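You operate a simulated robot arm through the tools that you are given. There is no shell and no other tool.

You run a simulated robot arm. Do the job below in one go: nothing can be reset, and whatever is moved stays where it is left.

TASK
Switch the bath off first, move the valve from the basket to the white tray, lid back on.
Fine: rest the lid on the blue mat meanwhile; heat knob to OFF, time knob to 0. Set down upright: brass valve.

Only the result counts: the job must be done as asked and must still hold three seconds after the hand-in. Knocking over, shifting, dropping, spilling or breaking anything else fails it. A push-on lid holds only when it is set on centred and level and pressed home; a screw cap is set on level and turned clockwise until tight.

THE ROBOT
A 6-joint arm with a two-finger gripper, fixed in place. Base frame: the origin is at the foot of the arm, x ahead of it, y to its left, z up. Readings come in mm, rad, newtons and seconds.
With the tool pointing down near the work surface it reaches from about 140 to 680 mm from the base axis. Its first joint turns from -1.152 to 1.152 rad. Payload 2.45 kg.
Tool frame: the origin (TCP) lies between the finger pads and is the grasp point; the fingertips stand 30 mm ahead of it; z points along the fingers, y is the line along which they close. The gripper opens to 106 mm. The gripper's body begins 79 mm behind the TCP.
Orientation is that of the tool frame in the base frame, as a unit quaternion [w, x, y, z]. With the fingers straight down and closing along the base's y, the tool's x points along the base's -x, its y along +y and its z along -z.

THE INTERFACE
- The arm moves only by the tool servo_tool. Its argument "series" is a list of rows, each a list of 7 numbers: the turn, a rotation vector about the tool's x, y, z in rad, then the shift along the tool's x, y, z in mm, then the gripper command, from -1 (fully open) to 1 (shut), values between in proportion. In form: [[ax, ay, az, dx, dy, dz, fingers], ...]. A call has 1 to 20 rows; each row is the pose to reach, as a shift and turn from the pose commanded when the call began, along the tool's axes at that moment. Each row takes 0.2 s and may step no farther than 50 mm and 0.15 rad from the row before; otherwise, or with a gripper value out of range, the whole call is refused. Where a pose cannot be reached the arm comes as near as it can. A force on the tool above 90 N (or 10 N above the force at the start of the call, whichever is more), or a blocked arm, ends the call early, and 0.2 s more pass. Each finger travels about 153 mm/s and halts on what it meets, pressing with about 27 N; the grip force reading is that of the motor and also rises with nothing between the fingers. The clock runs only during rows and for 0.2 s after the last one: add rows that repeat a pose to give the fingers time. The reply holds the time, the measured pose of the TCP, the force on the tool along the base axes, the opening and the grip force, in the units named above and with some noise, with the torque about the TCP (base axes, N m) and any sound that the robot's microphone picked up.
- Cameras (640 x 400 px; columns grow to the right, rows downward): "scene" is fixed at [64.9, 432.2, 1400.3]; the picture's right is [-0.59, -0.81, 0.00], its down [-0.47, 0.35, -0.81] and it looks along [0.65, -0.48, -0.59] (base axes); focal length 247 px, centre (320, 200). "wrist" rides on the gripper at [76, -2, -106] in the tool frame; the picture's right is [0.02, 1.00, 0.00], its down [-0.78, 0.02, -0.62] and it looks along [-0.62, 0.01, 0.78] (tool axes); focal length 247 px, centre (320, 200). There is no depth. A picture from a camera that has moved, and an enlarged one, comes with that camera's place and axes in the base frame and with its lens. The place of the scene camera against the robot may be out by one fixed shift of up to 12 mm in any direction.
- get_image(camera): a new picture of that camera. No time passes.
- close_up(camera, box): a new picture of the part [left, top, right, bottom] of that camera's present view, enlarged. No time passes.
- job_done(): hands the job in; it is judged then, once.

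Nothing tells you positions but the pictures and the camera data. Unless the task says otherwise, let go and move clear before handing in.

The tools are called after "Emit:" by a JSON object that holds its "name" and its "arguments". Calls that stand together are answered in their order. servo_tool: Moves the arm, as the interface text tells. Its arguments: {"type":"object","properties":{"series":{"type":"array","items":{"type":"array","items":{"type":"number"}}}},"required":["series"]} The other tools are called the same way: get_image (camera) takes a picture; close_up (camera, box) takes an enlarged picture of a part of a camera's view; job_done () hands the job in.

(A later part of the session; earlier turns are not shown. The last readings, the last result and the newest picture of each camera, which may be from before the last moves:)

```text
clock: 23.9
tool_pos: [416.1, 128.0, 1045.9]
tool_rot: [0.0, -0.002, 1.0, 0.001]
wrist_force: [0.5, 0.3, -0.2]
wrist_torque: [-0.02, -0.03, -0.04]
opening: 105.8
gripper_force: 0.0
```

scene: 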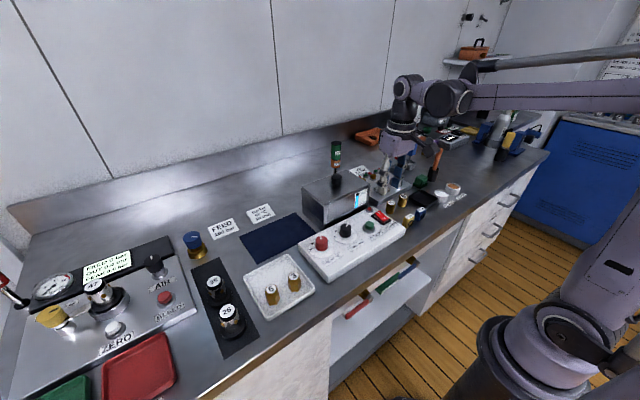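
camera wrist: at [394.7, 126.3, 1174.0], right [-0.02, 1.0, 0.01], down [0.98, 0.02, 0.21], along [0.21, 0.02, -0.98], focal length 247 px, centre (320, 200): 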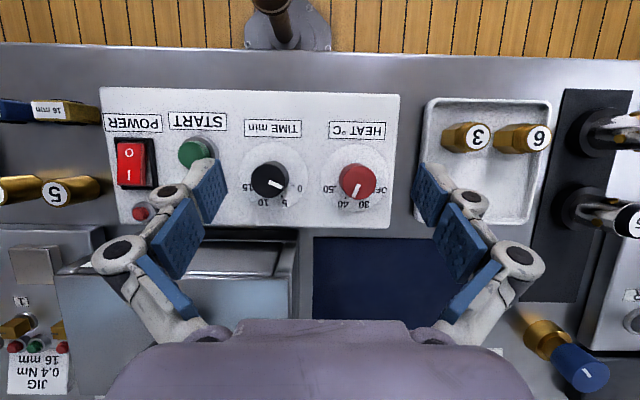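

Emit:
{"name": "servo_tool", "arguments": {"series": [[0, 0, 0.13, -2, 7, 0, 0.13], [0, 0, 0.26, -4, 14, 10, 0.13], [0, 0, 0.39, -6, 21, 20, 0.13], [0, 0, 0.52, -7, 28, 25, 0.13], [0, 0, 0.65, -8, 33, 30, 0.13], [0, 0, 0.77, -8.9, 37, 35, 0.13], [0, 0, 0.77, -8.9, 37, 35, 0.13], [0, 0, 0.77, -8.9, 37, 35, 0.13]]}}

Emit:
{"name": "close_up", "arguments": {"camera": "wrist", "box": [260, 80, 380, 180]}}

Emit:
{"name": "get_image", "arguments": {"camera": "wrist"}}

```text
clock: 25.7
tool_pos: [425.6, 164.6, 1010.3]
tool_rot: [-0.003, 0.375, 0.927, 0.0]
wrist_force: [1.0, -0.3, -0.1]
wrist_torque: [-0.01, 0.01, 0.03]
opening: 46.0
gripper_force: 0.0
```

```text
4.00 times, centred on (320, 130) of wrist
camera zoom: at [370.2, 215.4, 1117.0], right [0.68, 0.73, 0.0], down [0.58, -0.53, 0.62], along [0.45, -0.42, -0.79], focal length 988 px, centre (320, 480)
```

zoom: 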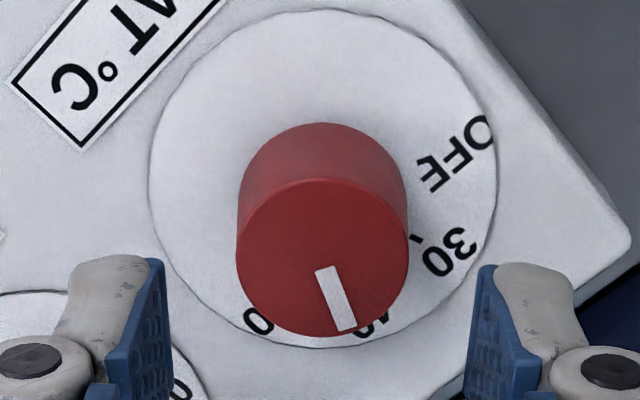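

```text
taken
camera wrist: at [370.2, 215.4, 1117.0], right [0.68, 0.73, 0.0], down [0.58, -0.53, 0.62], along [0.45, -0.42, -0.79], focal length 247 px, centre (320, 200)
```

wrist: 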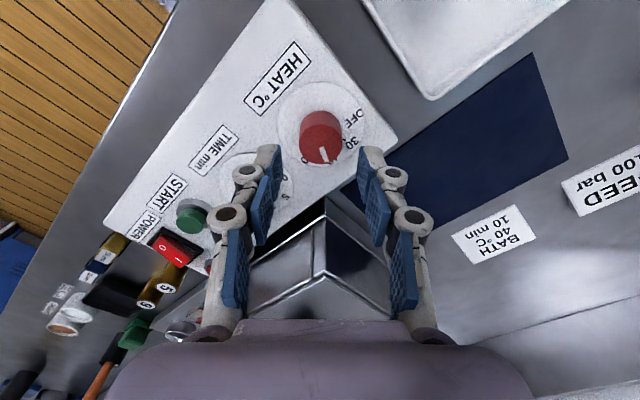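

The grip is well centred over HEAT. I'll go down, close, and turn 88.5° anticlockwise.

Emit:
{"name": "servo_tool", "arguments": {"series": [[0, 0, 0, 0, 0, 20, 0.13], [0, 0, 0, 0, 0, 38, 0.13], [0, 0, 0, 0, 0, 45.5, 0.13], [0, 0, 0, 0, 0, 45.5, 0.13], [0, 0, 0, 0, 0, 45.5, 1], [0, 0, 0, 0, 0, 45.5, 1], [0, 0, -0.14, 0, 0, 45.5, 1], [0, 0, -0.28, 0, 0, 45.5, 1], [0, 0, -0.42, 0, 0, 45.5, 1], [0, 0, -0.56, 0, 0, 45.5, 1], [0, 0, -0.7, 0, 0, 45.5, 1], [0, 0, -0.84, 0, 0, 45.5, 1], [0, 0, -0.98, 0, 0, 45.5, 1], [0, 0, -1.12, 0, 0, 45.5, 1], [0, 0, -1.26, 0, 0, 45.5, 1], [0, 0, -1.4, 0, 0, 45.5, 1], [0, 0, -1.545, 0, 0, 45.5, 1], [0, 0, -1.545, 0, 0, 45.5, 1]]}}

Emit:
{"name": "close_up", "arguments": {"camera": "scene", "box": [300, 215, 360, 260]}}

Emit:
{"name": "get_image", "arguments": {"camera": "wrist"}}

```text
clock: 29.5
tool_pos: [424.5, 164.7, 963.4]
tool_rot: [-0.002, -0.38, 0.925, 0.001]
wrist_force: [5.4, 3.4, -18.9]
wrist_torque: [0.13, -0.26, 0.04]
opening: 30.6
gripper_force: 45.2
```

```text
8.89 times, centred on (330, 238) of scene
camera zoom: at [65.3, 432.4, 1400.2], right [-0.59, -0.81, 0.0], down [-0.47, 0.35, -0.81], along [0.65, -0.48, -0.59], focal length 2195 px, centre (231, -133)
```

zoom: 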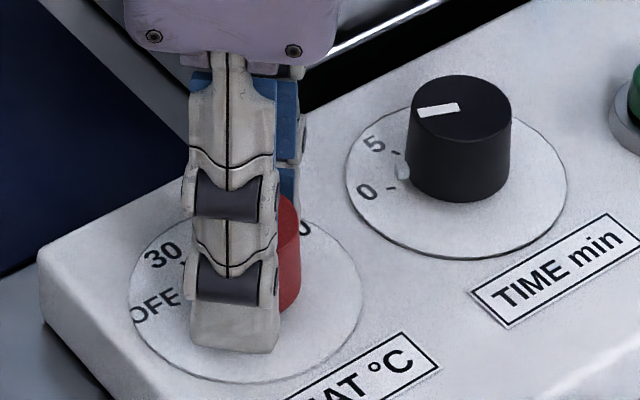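

```text
taken
camera wrist: at [372.9, 108.9, 1071.4], right [-0.72, 0.7, 0.0], down [0.55, 0.56, 0.62], along [0.43, 0.45, -0.78], focal length 247 px, centre (320, 200)
```

wrist: 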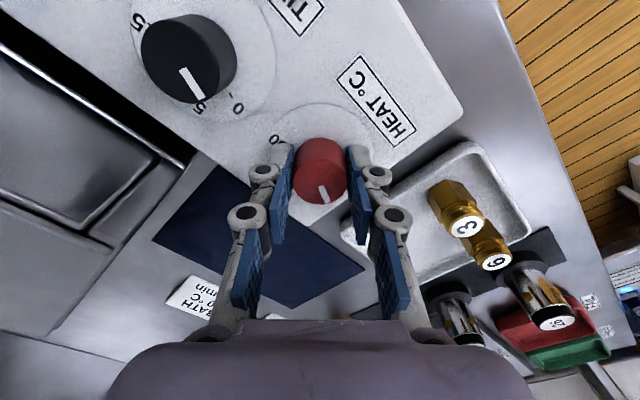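

HEAT has turned. I'll release, rise, square up and take the overhead check again.

Emit:
{"name": "servo_tool", "arguments": {"series": [[0, 0, 0, 0, 0, 0, 0.13], [0, 0, 0, 0, 0, 0, 0.13], [0, 0, 0, 0, 0, -15, 0.13], [0, 0, 0, 0, 0, -50, 0.13], [0, 0, 0.13, 5, -3, -82, -1], [0, 0, 0.26, 10, -6, -82, -1], [0, 0, 0.39, 16, -10, -82, -1], [0, 0, 0.52, 21, -13, -82, -1], [0, 0, 0.65, 26, -17, -82, -1], [0, 0, 0.78, 31.8, -20.1, -82, -1], [0, 0, 0.78, 31.8, -20.1, -82, -1]]}}

Emit:
{"name": "servo_tool", "arguments": {"series": [[0, 0.14, 0, 0, 0, 0, -1], [0, 0.28, 0, 0, 0, 0, -1], [0, 0.42, 0, 0, 0, 0, -1], [0, 0.44, 0, 0, 0, 0, -1], [0, 0.44, 0, 0, 0, 0, -1]]}}

Emit:
{"name": "close_up", "arguments": {"camera": "wrist", "box": [230, 135, 310, 215]}}

Emit:
{"name": "close_up", "arguments": {"camera": "wrist", "box": [315, 135, 395, 215]}}

Emit:
{"name": "get_image", "arguments": {"camera": "wrist"}}

```text
clock: 31.9
tool_pos: [415.9, 127.9, 1046.3]
tool_rot: [-0.002, 0.002, 1.0, 0.001]
wrist_force: [0.0, -0.1, 0.1]
wrist_torque: [0.02, 0.0, -0.05]
opening: 105.9
gripper_force: 0.1
```

```text
clock: 33.1
tool_pos: [416.8, 128.1, 1047.5]
tool_rot: [-0.22, 0.002, 0.975, 0.003]
wrist_force: [0.5, -0.4, 1.0]
wrist_torque: [0.02, 0.02, 0.01]
opening: 105.9
gripper_force: 0.0
```

```text
5.00 times, centred on (270, 175) of wrist
camera zoom: at [394.2, 125.3, 1175.5], right [-0.02, 1.0, 0.01], down [0.97, 0.01, 0.22], along [0.22, 0.02, -0.97], focal length 1235 px, centre (570, 325)
```

zoom: 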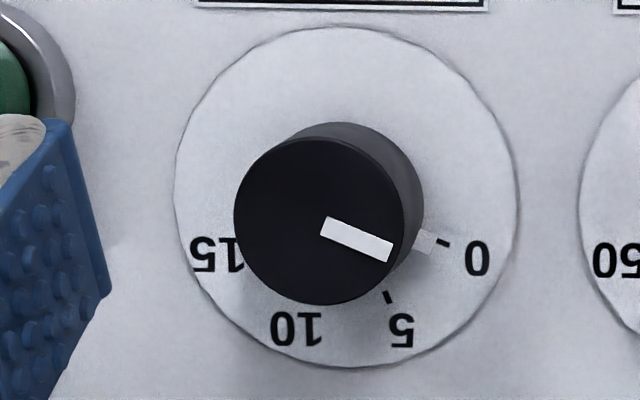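

```text
5.00 times, centred on (355, 175) of wrist
camera zoom: at [394.2, 125.3, 1175.5], right [-0.02, 1.0, 0.01], down [0.97, 0.01, 0.22], along [0.22, 0.02, -0.97], focal length 1235 px, centre (145, 325)
```

zoom: 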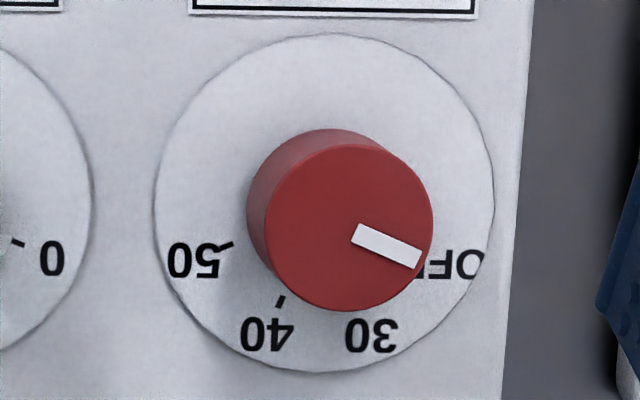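

```text
taken
camera wrist: at [394.2, 125.3, 1175.5], right [-0.02, 1.0, 0.01], down [0.97, 0.01, 0.22], along [0.22, 0.02, -0.97], focal length 247 px, centre (320, 200)
```

wrist: 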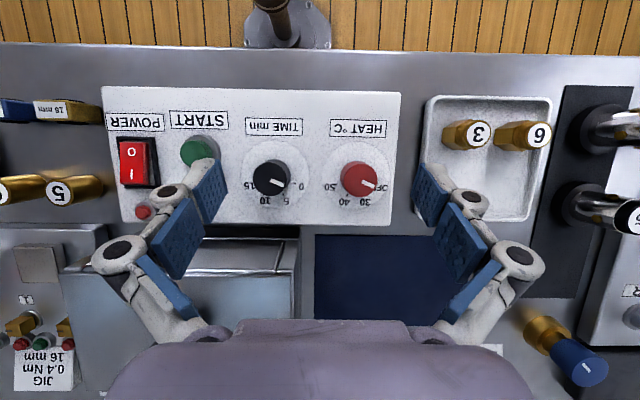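

Both knobs now read OFF and 0 to within about 2°, and the rocker is on O, so the bath is off. Next I'll go and look at the bath lid and its knob.

Emit:
{"name": "servo_tool", "arguments": {"series": [[0, -0.15, 0, 0, 0, 0, -1], [0, -0.3, 0, 0, 0, 0, -1], [0, -0.44, 0, 0, 0, 0, -1], [0, -0.44, 0, 0, 0, 0, -1]]}}

Emit:
{"name": "servo_tool", "arguments": {"series": [[0, 0, 0, -5, -28, -10, -1], [0, 0, 0, -10, -56, -20, -1], [0, 0, 0, -25, -84, -35, -1], [0, 0, 0, -40, -110, -55, -1], [0, 0, 0, -50, -110, -75, -1], [0, 0, 0, -50, -110, -75, -1], [0, 0, 0, -50, -110, -75, -1]]}}

Emit:
{"name": "get_image", "arguments": {"camera": "wrist"}}

```text
clock: 34.1
tool_pos: [416.0, 128.3, 1046.8]
tool_rot: [-0.001, 0.001, 1.0, 0.001]
wrist_force: [-0.2, 0.3, -0.8]
wrist_torque: [-0.01, 0.01, -0.03]
opening: 106.0
gripper_force: 0.0
```

```text
clock: 35.7
tool_pos: [466.9, 17.8, 1121.7]
tool_rot: [-0.002, 0.0, 1.0, 0.0]
wrist_force: [-0.2, 0.8, 0.1]
wrist_torque: [0.0, -0.03, 0.0]
opening: 105.9
gripper_force: 0.1
```

```text
taken
camera wrist: at [391.0, 15.5, 1228.3], right [-0.02, 1.0, 0.0], down [0.79, 0.01, 0.62], along [0.62, 0.01, -0.79], focal length 247 px, centre (320, 200)
```

wrist: 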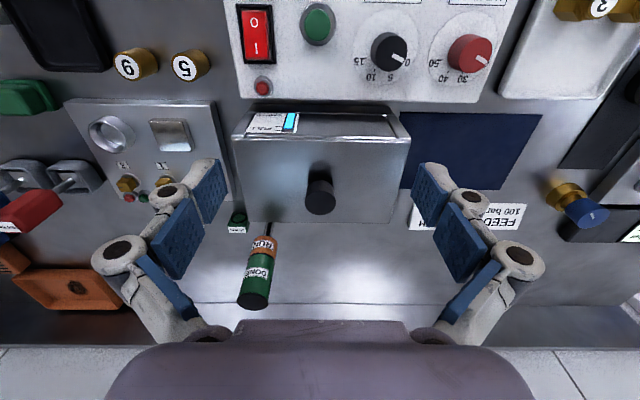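

Emit:
{"name": "close_up", "arguments": {"camera": "wrist", "box": [225, 95, 425, 235]}}

Emit:
{"name": "close_up", "arguments": {"camera": "scene", "box": [290, 165, 380, 245]}}

Emit:
{"name": "close_up", "arguments": {"camera": "wrist", "box": [390, 90, 560, 210]}}

```text
2.86 times, centred on (325, 165) of wrist
camera zoom: at [391.0, 15.5, 1228.3], right [-0.02, 1.0, 0.0], down [0.79, 0.01, 0.62], along [0.62, 0.01, -0.79], focal length 706 px, centre (306, 300)
```

zoom: 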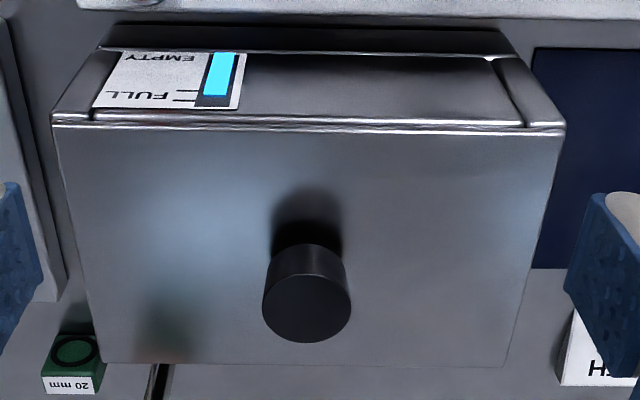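

```text
5.00 times, centred on (335, 205) of scene
camera zoom: at [64.9, 432.2, 1400.3], right [-0.59, -0.81, 0.0], down [-0.47, 0.35, -0.81], along [0.65, -0.48, -0.59], focal length 1235 px, centre (245, 175)
```

zoom: 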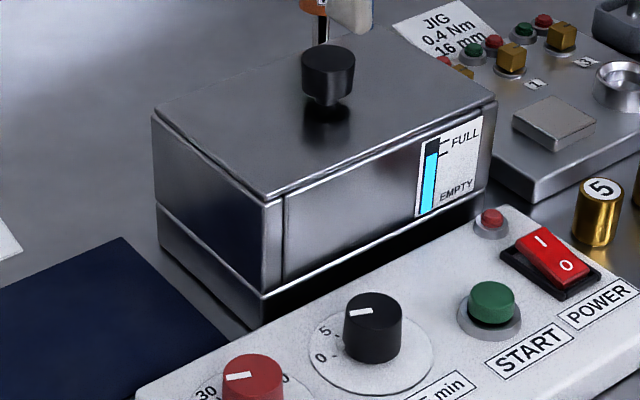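

```text
3.33 times, centred on (475, 150) of wrist
camera zoom: at [391.0, 15.5, 1228.3], right [-0.02, 1.0, 0.0], down [0.79, 0.01, 0.62], along [0.62, 0.01, -0.79], focal length 823 px, centre (-197, 367)
```

zoom: 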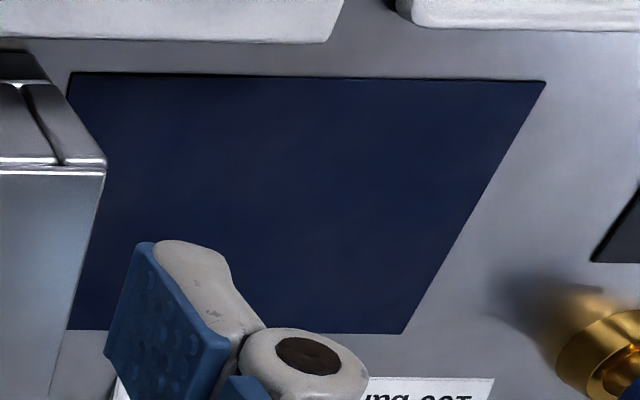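

The lid is about 110 × 177 mm, centred near (548, 17) with its top at z≈1005. Its tapered knob is about 32 mm wide with its top at z≈1029, and the blue mat is centred near (560, 218). I'll go above the lid knob.

Emit:
{"name": "servo_tool", "arguments": {"series": [[0, 0, 0, -25, 0, 0, -0.2], [0, 0, 0, -50, 0, 0, -0.2], [0, 0, 0, -70, 0.2, 10, -0.2], [0, 0, 0, -81, 0.2, 30, -0.2], [0, 0, 0, -81, 0.2, 41, -0.2], [0, 0, 0, -81, 0.2, 41, -0.2], [0, 0, 0, -81, 0.2, 41, -0.2]]}}

Emit:
{"name": "get_image", "arguments": {"camera": "wrist"}}

Emit:
{"name": "close_up", "arguments": {"camera": "scene", "box": [290, 140, 390, 220]}}

```text
clock: 37.3
tool_pos: [547.0, 16.2, 1079.2]
tool_rot: [-0.002, 0.0, 1.0, 0.0]
wrist_force: [0.5, -0.1, 0.2]
wrist_torque: [-0.02, -0.02, 0.02]
opening: 63.6
gripper_force: 0.0
```

```text
taken
camera wrist: at [472.5, 14.4, 1186.1], right [-0.02, 1.0, 0.0], down [0.79, 0.01, 0.62], along [0.62, 0.01, -0.79], focal length 247 px, centre (320, 200)
```

wrist: 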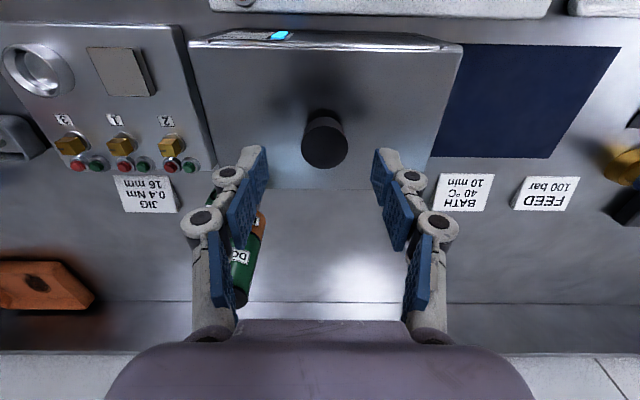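

```text
5.00 times, centred on (340, 180) of scene
camera zoom: at [64.9, 432.2, 1400.3], right [-0.59, -0.81, 0.0], down [-0.47, 0.35, -0.81], along [0.65, -0.48, -0.59], focal length 1235 px, centre (220, 300)
```

zoom: 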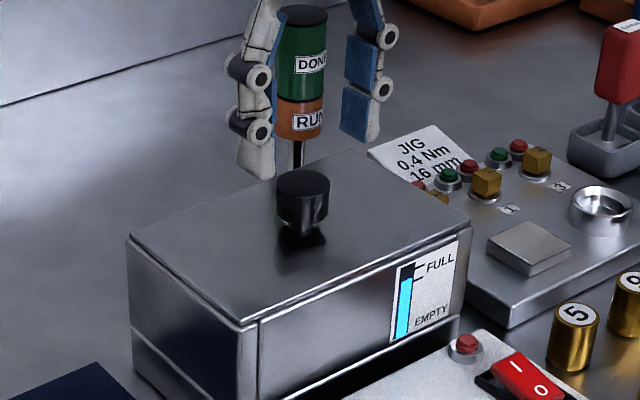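

Emit:
{"name": "close_up", "arguments": {"camera": "wrist", "box": [280, 80, 370, 190]}}

Emit:
{"name": "close_up", "arguments": {"camera": "wrist", "box": [180, 20, 480, 220]}}

```text
3.64 times, centred on (325, 135) of wrist
camera zoom: at [472.5, 14.4, 1186.1], right [-0.02, 1.0, 0.0], down [0.79, 0.01, 0.62], along [0.62, 0.01, -0.79], focal length 898 px, centre (302, 436)
```

zoom: 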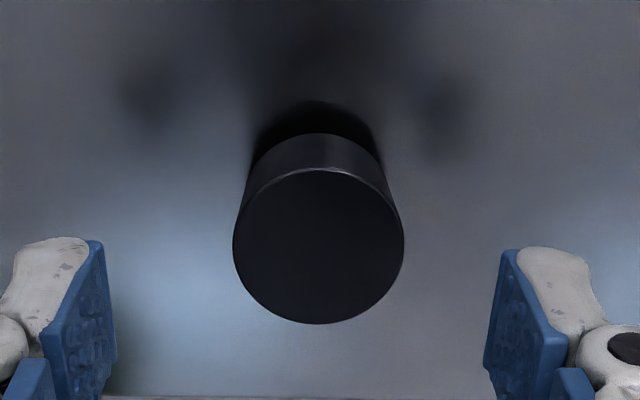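

```text
2.00 times, centred on (330, 120) of wrist
camera zoom: at [472.5, 14.4, 1186.1], right [-0.02, 1.0, 0.0], down [0.79, 0.01, 0.62], along [0.62, 0.01, -0.79], focal length 494 px, centre (300, 360)
```

zoom: 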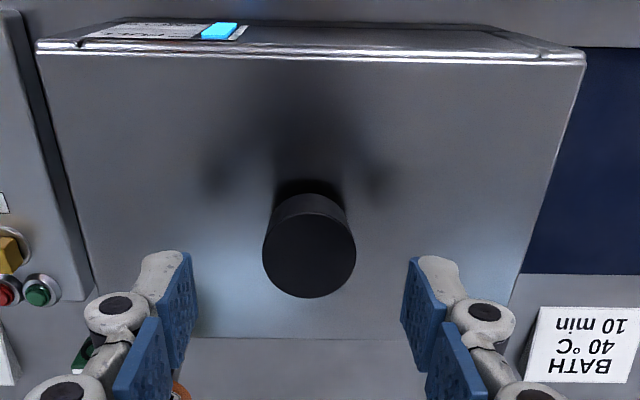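

The knob is about 2.6 mm in +y and 1.8 mm in +x from the grip axis. I'll correct that, go down to it and close.

Emit:
{"name": "servo_tool", "arguments": {"series": [[0, 0, 0, -1.8, 2.6, 12, -0.2], [0, 0, 0, -1.8, 2.6, 26, -0.2], [0, 0, 0, -1.8, 2.6, 36, -0.2], [0, 0, 0, -1.8, 2.6, 39, -0.2], [0, 0, 0, -1.8, 2.6, 39, -0.2]]}}

Emit:
{"name": "get_image", "arguments": {"camera": "wrist"}}

Emit:
{"name": "close_up", "arguments": {"camera": "scene", "box": [290, 140, 390, 220]}}

```text
clock: 38.5
tool_pos: [549.2, 19.8, 1040.4]
tool_rot: [-0.001, 0.001, 1.0, 0.001]
wrist_force: [-0.6, 0.7, 0.6]
wrist_torque: [0.0, -0.01, 0.05]
opening: 63.2
gripper_force: 0.2
```

```text
taken
camera wrist: at [474.2, 17.5, 1147.5], right [-0.02, 1.0, 0.0], down [0.79, 0.01, 0.62], along [0.62, 0.01, -0.79], focal length 247 px, centre (320, 200)
```

wrist: 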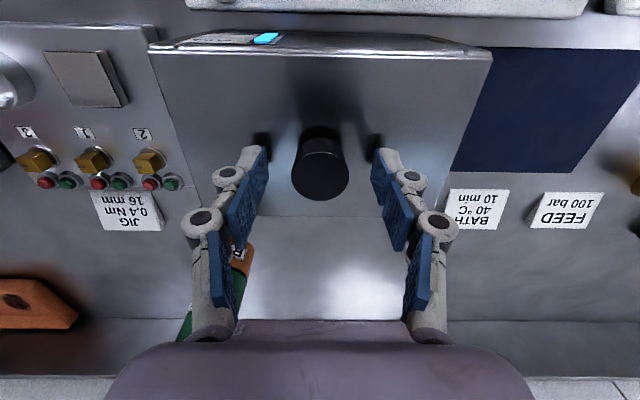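

```text
5.00 times, centred on (340, 180) of scene
camera zoom: at [64.9, 432.2, 1400.3], right [-0.59, -0.81, 0.0], down [-0.47, 0.35, -0.81], along [0.65, -0.48, -0.59], focal length 1235 px, centre (220, 300)
```

zoom: 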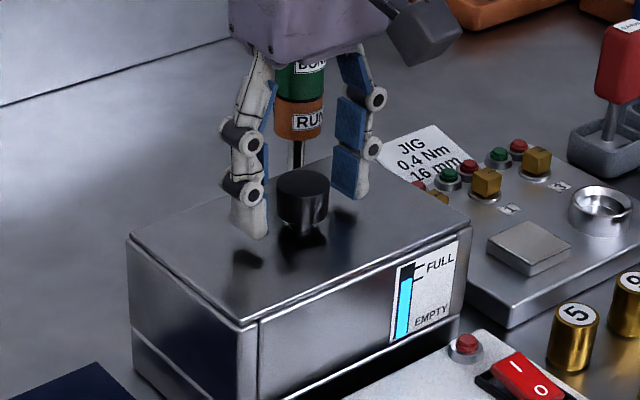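

The fingertips are still about 7 mm above the lid. I'll go 3 mm lower and close on the knob.

Emit:
{"name": "servo_tool", "arguments": {"series": [[0, 0, 0, 0, 0, 3, -0.2], [0, 0, 0, 0, 0, 3, 1], [0, 0, 0, 0, 0, 3, 1], [0, 0, 0, 0, 0, 3, 1]]}}

Emit:
{"name": "get_image", "arguments": {"camera": "wrist"}}

```text
clock: 39.5
tool_pos: [548.7, 19.0, 1038.0]
tool_rot: [-0.002, 0.002, 1.0, 0.001]
wrist_force: [1.4, -0.5, 11.6]
wrist_torque: [-0.06, 0.06, 0.0]
opening: 29.2
gripper_force: 27.5
```

```text
taken
camera wrist: at [473.7, 17.6, 1144.7], right [-0.02, 1.0, 0.0], down [0.79, 0.01, 0.62], along [0.62, 0.01, -0.79], focal length 247 px, centre (320, 200)
```

wrist: 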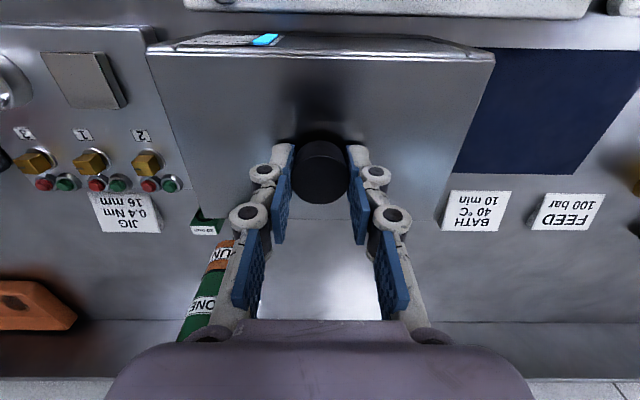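

The knob is gripped at 29 mm, so I'll lift the lid straight up slowly.

Emit:
{"name": "servo_tool", "arguments": {"series": [[0, 0, 0, 0, 0, -3, 1], [0, 0, 0, 0, 0, -6, 1], [0, 0, 0, 0, 0, -10, 1], [0, 0, 0, 0, 0, -16, 1], [0, 0, 0, 0, 0, -24, 1], [0, 0, 0, 0, 0, -34, 1], [0, 0, 0, 0, 0, -46, 1], [0, 0, 0, 0, 0, -60, 1], [0, 0, 0, 0, 0, -60, 1]]}}

Emit:
{"name": "get_image", "arguments": {"camera": "wrist"}}

Emit:
{"name": "close_up", "arguments": {"camera": "scene", "box": [270, 120, 410, 230]}}

```text
clock: 41.5
tool_pos: [549.6, 20.5, 1097.5]
tool_rot: [-0.001, 0.001, 1.0, 0.0]
wrist_force: [-1.5, 0.1, -2.2]
wrist_torque: [0.02, -0.02, -0.01]
opening: 29.3
gripper_force: 27.0
```

```text
taken
camera wrist: at [474.0, 17.6, 1205.3], right [-0.02, 1.0, 0.0], down [0.79, 0.01, 0.62], along [0.62, 0.01, -0.79], focal length 247 px, centre (320, 200)
```

wrist: 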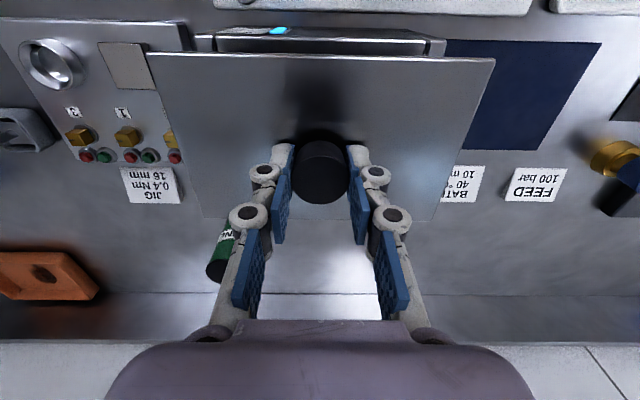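

```text
3.64 times, centred on (340, 175) of scene
camera zoom: at [65.0, 432.2, 1400.3], right [-0.59, -0.81, 0.0], down [-0.47, 0.35, -0.81], along [0.65, -0.48, -0.59], focal length 898 px, centre (247, 291)
```

zoom: 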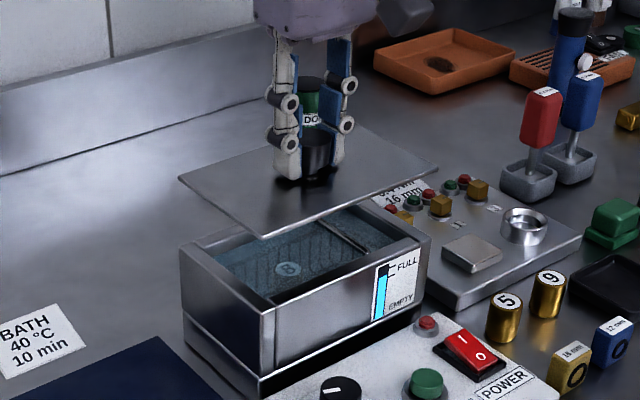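

The lid is off: a thin flat plate, held level. The bath below holds water, a basket and a submerged valve marked "8". I'll carry the lid over to the mat centre near (560.5, 218.5) and take it most of the way down.

Emit:
{"name": "servo_tool", "arguments": {"series": [[0, 0, 0, -1, 20, -5, 1], [0, 0, 0, -3, 50, -5, 1], [0, 0, 0, -5, 85, -5, 1], [0, 0, 0, -7, 120, -5, 1], [0, 0, 0, -9, 155, -5, 1], [0, 0, 0, -11, 185, 0, 1], [0, 0, 0, -11.3, 198.5, 10, 1], [0, 0, 0, -11.3, 198.5, 40, 1], [0, 0, 0, -11.3, 198.5, 75, 1], [0, 0, 0, -11.3, 198.5, 105, 1], [0, 0, 0, -11.3, 198.5, 125, 1], [0, 0, 0, -11.3, 198.5, 135, 1], [0, 0, 0, -11.3, 198.5, 135, 1]]}}

Emit:
{"name": "get_image", "arguments": {"camera": "wrist"}}

Emit:
{"name": "close_up", "arguments": {"camera": "scene", "box": [210, 170, 370, 290]}}

```text
clock: 44.3
tool_pos: [560.7, 220.2, 962.4]
tool_rot: [-0.002, 0.0, 1.0, 0.001]
wrist_force: [0.8, 0.4, -1.7]
wrist_torque: [-0.01, -0.02, -0.02]
opening: 29.7
gripper_force: 26.8
```

```text
taken
camera wrist: at [485.4, 217.3, 1069.9], right [-0.02, 1.0, 0.0], down [0.79, 0.01, 0.62], along [0.62, 0.01, -0.79], focal length 247 px, centre (320, 200)
```

wrist: 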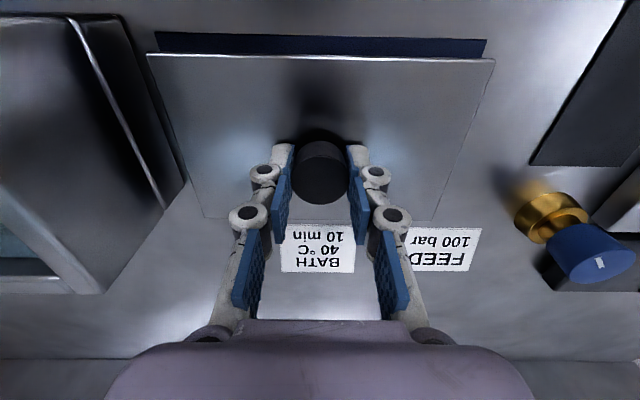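

```text
3.33 times, centred on (290, 230) of scene
camera zoom: at [65.0, 432.2, 1400.3], right [-0.59, -0.81, 0.0], down [-0.47, 0.35, -0.81], along [0.65, -0.48, -0.59], focal length 823 px, centre (420, 100)
```

zoom: 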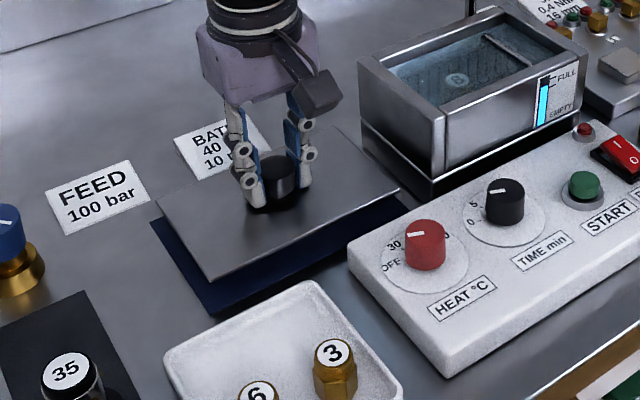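

The lid is centred over the mat with about 6 mm margin all round. I'll lower it gently in small steps, watching the force.

Emit:
{"name": "servo_tool", "arguments": {"series": [[0, 0, 0, 0, 0, 8, 1], [0, 0, 0, 0, 0, 14, 1], [0, 0, 0, 0, 0, 18, 1], [0, 0, 0, 0, 0, 20, 1], [0, 0, 0, 0, 0, 20, 1]]}}

Emit:
{"name": "close_up", "arguments": {"camera": "scene", "box": [230, 180, 350, 270]}}

```text
clock: 45.5
tool_pos: [559.5, 219.8, 941.8]
tool_rot: [0.0, 0.002, 1.0, 0.001]
wrist_force: [0.3, -0.1, -1.8]
wrist_torque: [-0.04, 0.03, 0.03]
opening: 29.6
gripper_force: 27.5
```

```text
4.44 times, centred on (290, 225) of scene
camera zoom: at [65.0, 432.2, 1400.3], right [-0.59, -0.81, 0.0], down [-0.47, 0.35, -0.81], along [0.65, -0.48, -0.59], focal length 1097 px, centre (453, 89)
```

zoom: 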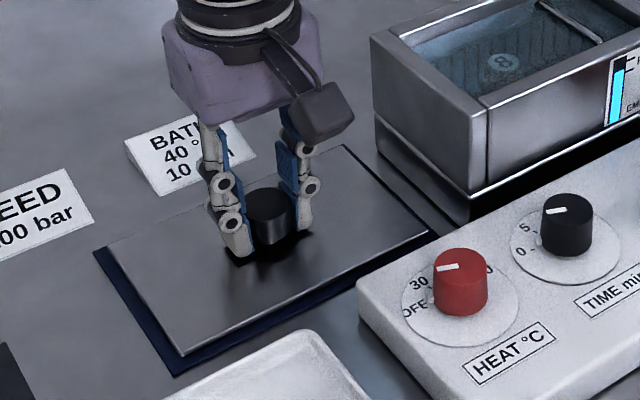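

Emit:
{"name": "servo_tool", "arguments": {"series": [[0, 0, 0, 0, 0, 1.5, 1], [0, 0, 0, 0, 0, 2.5, 1], [0, 0, 0, 0, 0, 2.5, 1]]}}

Emit:
{"name": "close_up", "arguments": {"camera": "scene", "box": [230, 200, 330, 275]}}

```text
clock: 46.3
tool_pos: [559.5, 218.8, 940.9]
tool_rot: [-0.001, 0.001, 1.0, 0.0]
wrist_force: [-0.6, -0.2, -1.4]
wrist_torque: [0.02, 0.02, -0.03]
opening: 29.7
gripper_force: 26.6
```

```text
5.33 times, centred on (280, 238) of scene
camera zoom: at [65.0, 432.2, 1400.3], right [-0.59, -0.81, 0.0], down [-0.47, 0.35, -0.81], along [0.65, -0.48, -0.59], focal length 1317 px, centre (533, 0)
```

zoom: 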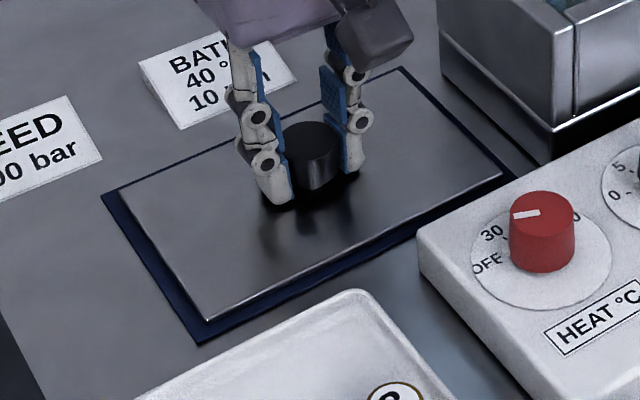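

Emit:
{"name": "servo_tool", "arguments": {"series": [[0, 0, 0, 0, 0, 1, 1], [0, 0, 0, 0, 0, 2, 1], [0, 0, 0, 0, 0, 2, 1]]}}

```text
clock: 47.1
tool_pos: [559.9, 219.3, 939.4]
tool_rot: [-0.002, 0.001, 1.0, 0.002]
wrist_force: [2.9, -0.2, 16.4]
wrist_torque: [-0.04, -0.02, 0.03]
opening: 29.8
gripper_force: 27.5
```

The lid has touched down (+16 N). I'll release and rise clear.

Emit:
{"name": "servo_tool", "arguments": {"series": [[0, 0, 0, 0, 0, -1, 1], [0, 0, 0, 0, 0, -1, 0.2], [0, 0, 0, 0, 0, -1, -0.2], [0, 0, 0, 0, 0, -1, -0.2], [0, 0, 0, 0, 0, -15, -0.2], [0, 0, 0, 0, 0, -50, -0.2], [0, 0, 0, 0, 0, -95, -0.2], [0, 0, 0, 0, 0, -140, -0.2], [0, 0, 0, 0, 0, -180, -0.2], [0, 0, 0, 0, 0, -180, -0.2]]}}

Emit:
{"name": "get_image", "arguments": {"camera": "scene"}}

Emit:
{"name": "get_image", "arguments": {"camera": "wrist"}}

Emit:
{"name": "close_up", "arguments": {"camera": "scene", "box": [290, 165, 390, 235]}}

```text
clock: 49.3
tool_pos: [561.2, 220.0, 1119.2]
tool_rot: [-0.001, 0.0, 1.0, 0.001]
wrist_force: [-0.3, 0.1, -0.1]
wrist_torque: [0.01, 0.01, 0.01]
opening: 63.8
gripper_force: 0.0
```

```text
taken
```

scene: 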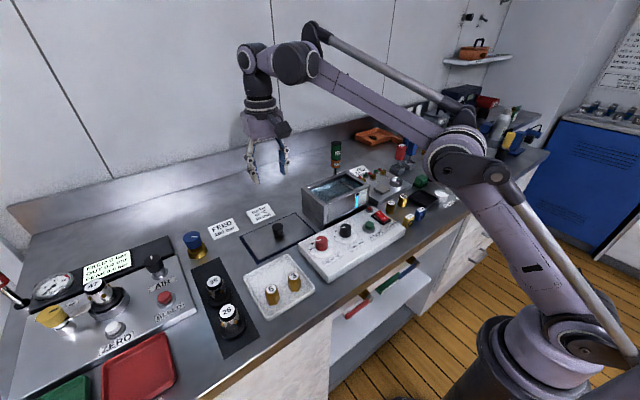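

```text
taken
camera wrist: at [486.8, 217.0, 1226.8], right [-0.02, 1.0, 0.0], down [0.79, 0.01, 0.62], along [0.62, 0.01, -0.79], focal length 247 px, centre (320, 200)
```

wrist: 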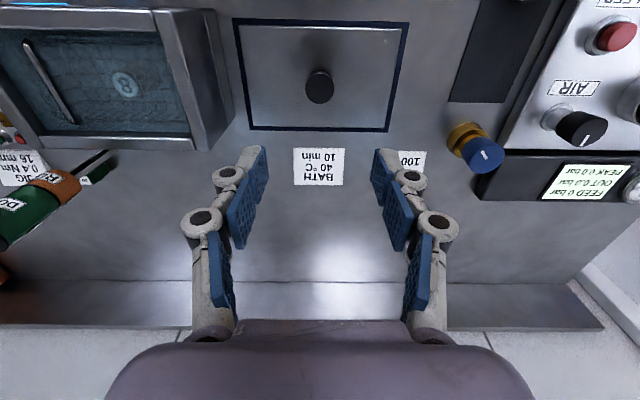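

```text
5.71 times, centred on (340, 200) of scene
camera zoom: at [64.9, 432.2, 1400.3], right [-0.59, -0.81, 0.0], down [-0.47, 0.35, -0.81], along [0.65, -0.48, -0.59], focal length 1411 px, centre (206, 200)
```

zoom: 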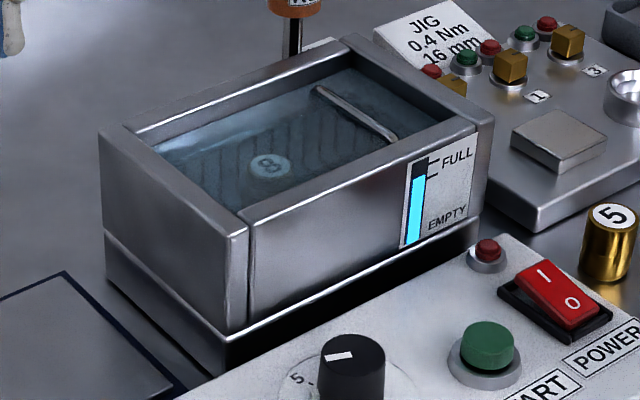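

The lid rests flat and centred on the mat. Inside the bath, valve 8 stands upright near (551, 30) with its top at about z≈972, and a basket handle bar lies near y≈-27. I'll move over for a closer look.

Emit:
{"name": "servo_tool", "arguments": {"series": [[0, 0, 0, 10, -30, 0, -1], [0, 0, 0, 25, -65, 0, -1], [0, 0, 0, 40, -100, 0, -1], [0, 0, 0, 55, -135, 0, -1], [0, 0, 0, 70, -170, 0, -1], [0, 0, 0, 80, -192, 0, -1], [0, 0, 0, 80, -192, 0, -1], [0, 0, 0, 80, -192, 0, -1]]}}

Emit:
{"name": "get_image", "arguments": {"camera": "wrist"}}

Emit:
{"name": "close_up", "arguments": {"camera": "wrist", "box": [220, 90, 420, 230]}}

```text
clock: 51.1
tool_pos: [480.8, 28.8, 1119.7]
tool_rot: [-0.003, 0.001, 1.0, 0.001]
wrist_force: [0.7, 0.0, 0.1]
wrist_torque: [-0.02, -0.01, 0.0]
opening: 106.1
gripper_force: 0.1
```

```text
taken
camera wrist: at [406.0, 26.8, 1226.8], right [-0.02, 1.0, 0.0], down [0.79, 0.01, 0.62], along [0.62, 0.01, -0.79], focal length 247 px, centre (320, 200)
```

wrist: 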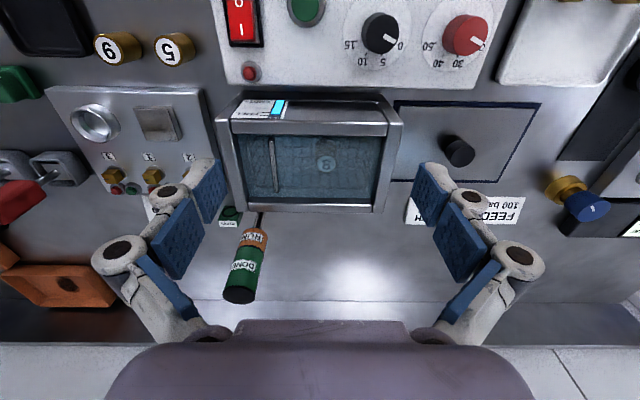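

```text
2.86 times, centred on (320, 160) of wrist
camera zoom: at [406.0, 26.8, 1226.8], right [-0.02, 1.0, 0.0], down [0.79, 0.01, 0.62], along [0.62, 0.01, -0.79], focal length 706 px, centre (320, 314)
```

zoom: 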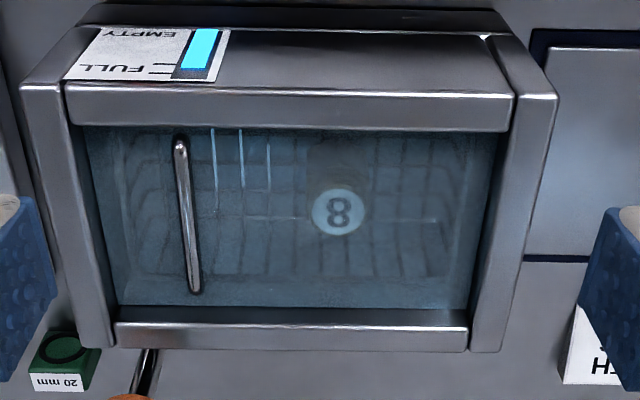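

Valve 8's top appears near (549, 36) at z≈978. I'll enlarge it from both cameras to refine its position.

Emit:
{"name": "close_up", "arguments": {"camera": "wrist", "box": [295, 125, 365, 190]}}

Emit:
{"name": "close_up", "arguments": {"camera": "scene", "box": [315, 170, 385, 220]}}

Emit:
{"name": "close_up", "arguments": {"camera": "scene", "box": [245, 250, 325, 320]}}

```text
6.15 times, centred on (330, 158) of wrist
camera zoom: at [406.0, 26.8, 1226.8], right [-0.02, 1.0, 0.0], down [0.79, 0.01, 0.62], along [0.62, 0.01, -0.79], focal length 1520 px, centre (258, 462)
```

zoom: 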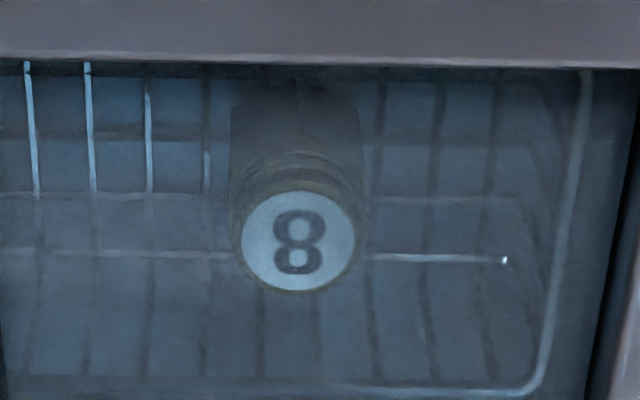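

```text
8.00 times, centred on (350, 195) of scene
camera zoom: at [64.9, 432.2, 1400.3], right [-0.59, -0.81, 0.0], down [-0.47, 0.35, -0.81], along [0.65, -0.48, -0.59], focal length 1975 px, centre (80, 240)
```

zoom: 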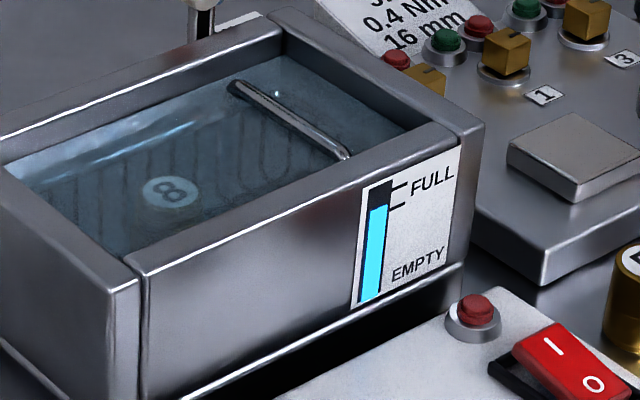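

```text
5.71 times, centred on (285, 285) of scene
camera zoom: at [64.9, 432.2, 1400.3], right [-0.59, -0.81, 0.0], down [-0.47, 0.35, -0.81], along [0.65, -0.48, -0.59], focal length 1411 px, centre (520, -286)
```

zoom: 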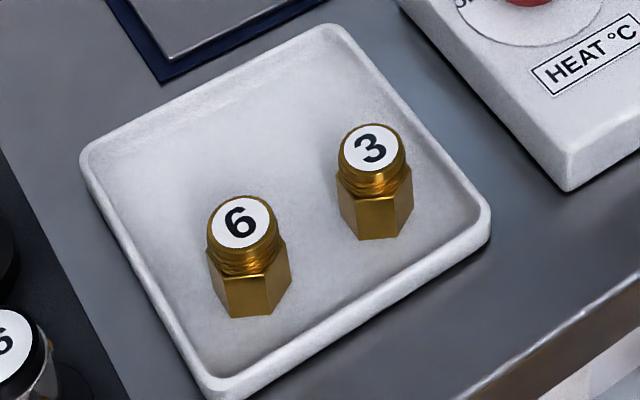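

The valve stands with two hex flats facing ±y, about 25 mm across, near (547.5, 36.4) with its top at z≈980. I'll position above it with the fingers about 50 mm apart, keeping the tips above the rim.

Emit:
{"name": "servo_tool", "arguments": {"series": [[0, 0, 0, -20, 2, 0, 0.06], [0, 0, 0, -45, 5, 10, 0.06], [0, 0, 0, -60, 7, 30, 0.06], [0, 0, 0, -66.7, 7.6, 50, 0.06], [0, 0, 0, -66.7, 7.6, 57, 0.06], [0, 0, 0, -66.7, 7.6, 57, 0.06], [0, 0, 0, -66.7, 7.6, 57, 0.06]]}}

Emit:
{"name": "get_image", "arguments": {"camera": "wrist"}}

Emit:
{"name": "close_up", "arguments": {"camera": "wrist", "box": [230, 30, 410, 180]}}

Emit:
{"name": "close_up", "arguments": {"camera": "scene", "box": [290, 140, 390, 220]}}

```text
clock: 52.7
tool_pos: [546.7, 33.9, 1062.7]
tool_rot: [-0.002, 0.001, 1.0, 0.001]
wrist_force: [1.2, -0.5, -0.7]
wrist_torque: [-0.02, 0.04, -0.01]
opening: 50.1
gripper_force: 0.1
```

```text
taken
camera wrist: at [471.7, 32.0, 1169.7], right [-0.02, 1.0, 0.0], down [0.79, 0.01, 0.62], along [0.62, 0.01, -0.79], focal length 247 px, centre (320, 200)
```

wrist: 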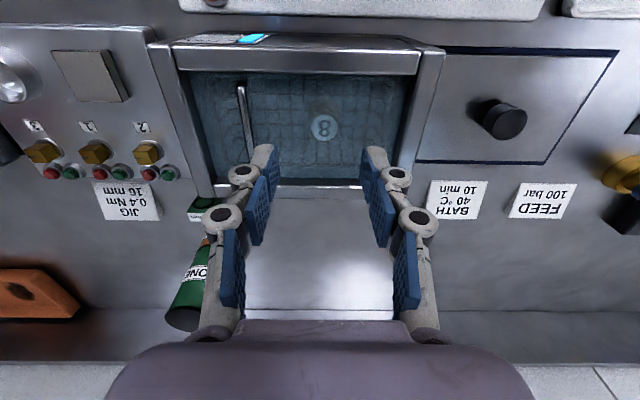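

```text
2.67 times, centred on (320, 105) of wrist
camera zoom: at [471.7, 32.0, 1169.7], right [-0.02, 1.0, 0.0], down [0.79, 0.01, 0.62], along [0.62, 0.01, -0.79], focal length 659 px, centre (320, 453)
```

zoom: 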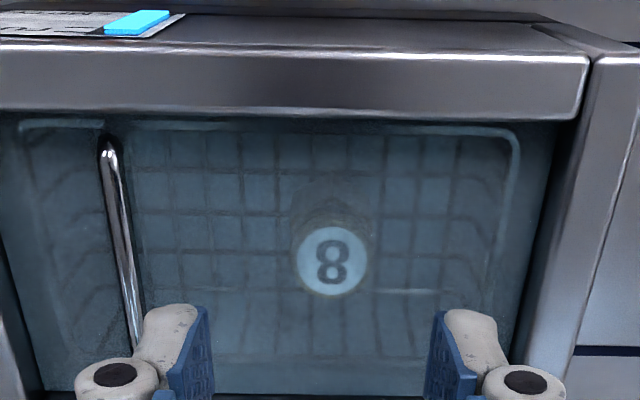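

```text
5.00 times, centred on (340, 180) of scene
camera zoom: at [64.9, 432.2, 1400.3], right [-0.59, -0.81, 0.0], down [-0.47, 0.35, -0.81], along [0.65, -0.48, -0.59], focal length 1235 px, centre (220, 300)
```

zoom: 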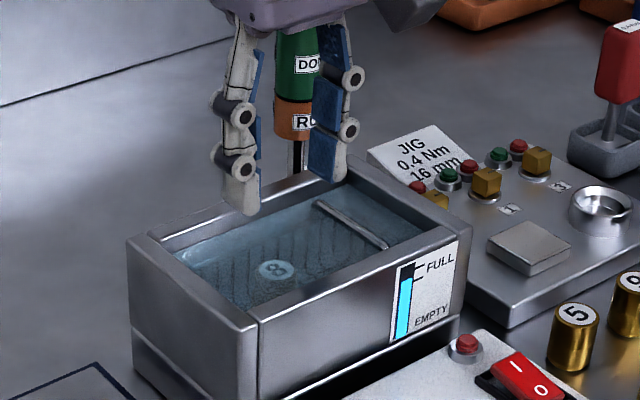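

The refined valve axis is (548.5, 36.7) with the top at z=980. I'll correct the offset (+1.4 in x, +2.9 in y) and go down partway to check.

Emit:
{"name": "servo_tool", "arguments": {"series": [[0, 0, 0, -1.4, 2.9, 15, 0.06], [0, 0, 0, -1.4, 2.9, 35, 0.06], [0, 0, 0, -1.4, 2.9, 50, 0.06], [0, 0, 0, -1.4, 2.9, 60, 0.06], [0, 0, 0, -1.4, 2.9, 60, 0.06]]}}

Emit:
{"name": "close_up", "arguments": {"camera": "wrist", "box": [220, 60, 420, 220]}}

Emit:
{"name": "close_up", "arguments": {"camera": "scene", "box": [290, 140, 390, 220]}}

```text
clock: 53.9
tool_pos: [548.7, 36.9, 1001.5]
tool_rot: [-0.002, 0.001, 1.0, 0.0]
wrist_force: [0.6, 1.1, 0.0]
wrist_torque: [0.01, 0.04, 0.02]
opening: 50.0
gripper_force: 0.0
```

```text
2.50 times, centred on (320, 140) of wrist
camera zoom: at [473.6, 35.1, 1109.0], right [-0.02, 1.0, 0.0], down [0.79, 0.01, 0.62], along [0.62, 0.01, -0.79], focal length 617 px, centre (320, 350)
```

zoom: 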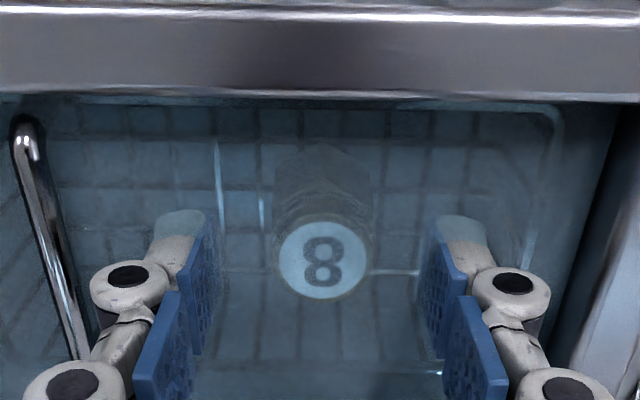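

```text
5.00 times, centred on (340, 180) of scene
camera zoom: at [64.9, 432.2, 1400.3], right [-0.59, -0.81, 0.0], down [-0.47, 0.35, -0.81], along [0.65, -0.48, -0.59], focal length 1235 px, centre (220, 300)
```

zoom: 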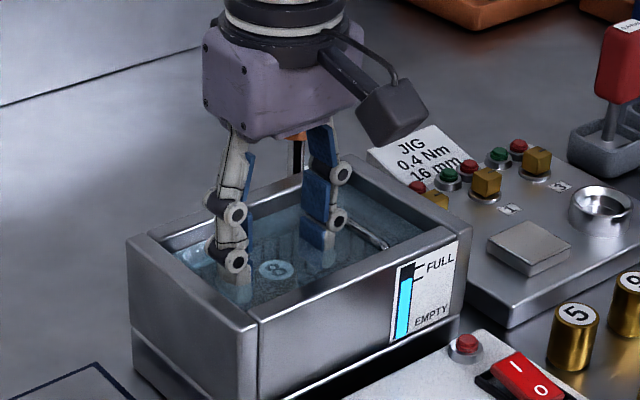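

The fingers straddle the valve and are centred. I'll go down to grip height and close.

Emit:
{"name": "servo_tool", "arguments": {"series": [[0, 0, 0, 0.8, 0, 10, 0.06], [0, 0, 0, 0.8, 0, 20, 0.06], [0, 0, 0, 0.8, 0, 28, 0.06], [0, 0, 0, 0.8, 0, 28, 0.06], [0, 0, 0, 0.8, 0, 28, 0.4], [0, 0, 0, 0.8, 0, 28, 1], [0, 0, 0, 0.8, 0, 28, 1], [0, 0, 0, 0.8, 0, 28, 1]]}}

Emit:
{"name": "close_up", "arguments": {"camera": "wrist", "box": [220, 60, 420, 220]}}

```text
clock: 55.7
tool_pos: [547.7, 36.6, 973.6]
tool_rot: [-0.002, 0.001, 1.0, 0.001]
wrist_force: [1.0, -0.2, 0.7]
wrist_torque: [0.02, -0.02, 0.01]
opening: 29.0
gripper_force: 27.0
```

```text
2.50 times, centred on (320, 140) of wrist
camera zoom: at [472.2, 34.4, 1081.1], right [-0.02, 1.0, 0.0], down [0.79, 0.01, 0.62], along [0.62, 0.01, -0.79], focal length 617 px, centre (320, 350)
```

zoom: 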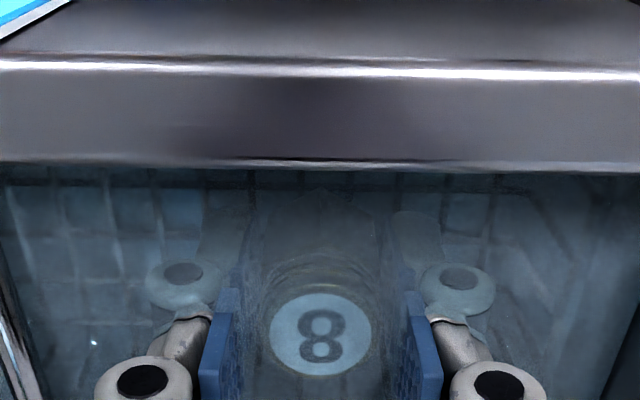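

The valve is gripped at 29 mm, so I'll lift it straight out slowly.

Emit:
{"name": "servo_tool", "arguments": {"series": [[0, 0, 0, 0, 0, -4, 1], [0, 0, 0, 0, 0, -10, 1], [0, 0, 0, 0, 0, -18, 1], [0, 0, 0, 0, 0, -28, 1], [0, 0, 0, 0, 0, -40, 1], [0, 0, 0, 0, 0, -55, 1], [0, 0, 0, 0, 0, -72, 1], [0, 0, 0, 0, 0, -90, 1], [0, 0, 0, 0, 0, -110, 1], [0, 0, 0, 0, 0, -130, 1], [0, 0, 0, 0, 0, -140, 1], [0, 0, 0, 0, 0, -140, 1]]}}

Emit:
{"name": "get_image", "arguments": {"camera": "wrist"}}

Emit:
{"name": "close_up", "arguments": {"camera": "scene", "box": [280, 110, 400, 220]}}

```text
clock: 58.3
tool_pos: [548.6, 37.2, 1113.7]
tool_rot: [-0.002, 0.002, 1.0, 0.001]
wrist_force: [0.2, 0.1, -1.4]
wrist_torque: [0.01, 0.0, -0.01]
opening: 29.0
gripper_force: 27.8
```

```text
taken
camera wrist: at [473.2, 35.0, 1220.5], right [-0.02, 1.0, 0.0], down [0.79, 0.01, 0.62], along [0.62, 0.01, -0.79], focal length 247 px, centre (320, 200)
```

wrist: 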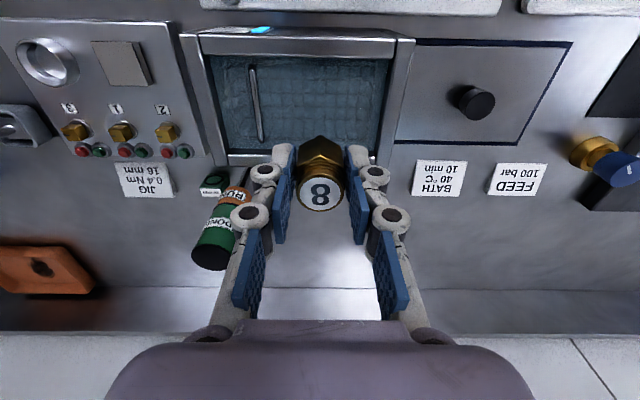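

```text
3.64 times, centred on (340, 165) of scene
camera zoom: at [64.9, 432.2, 1400.3], right [-0.59, -0.81, 0.0], down [-0.47, 0.35, -0.81], along [0.65, -0.48, -0.59], focal length 898 px, centre (247, 327)
```

zoom: 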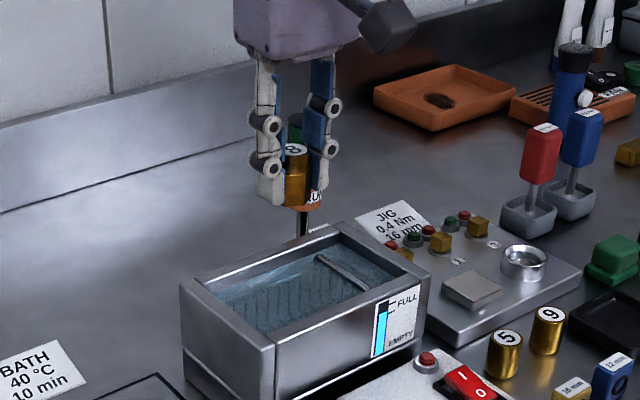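

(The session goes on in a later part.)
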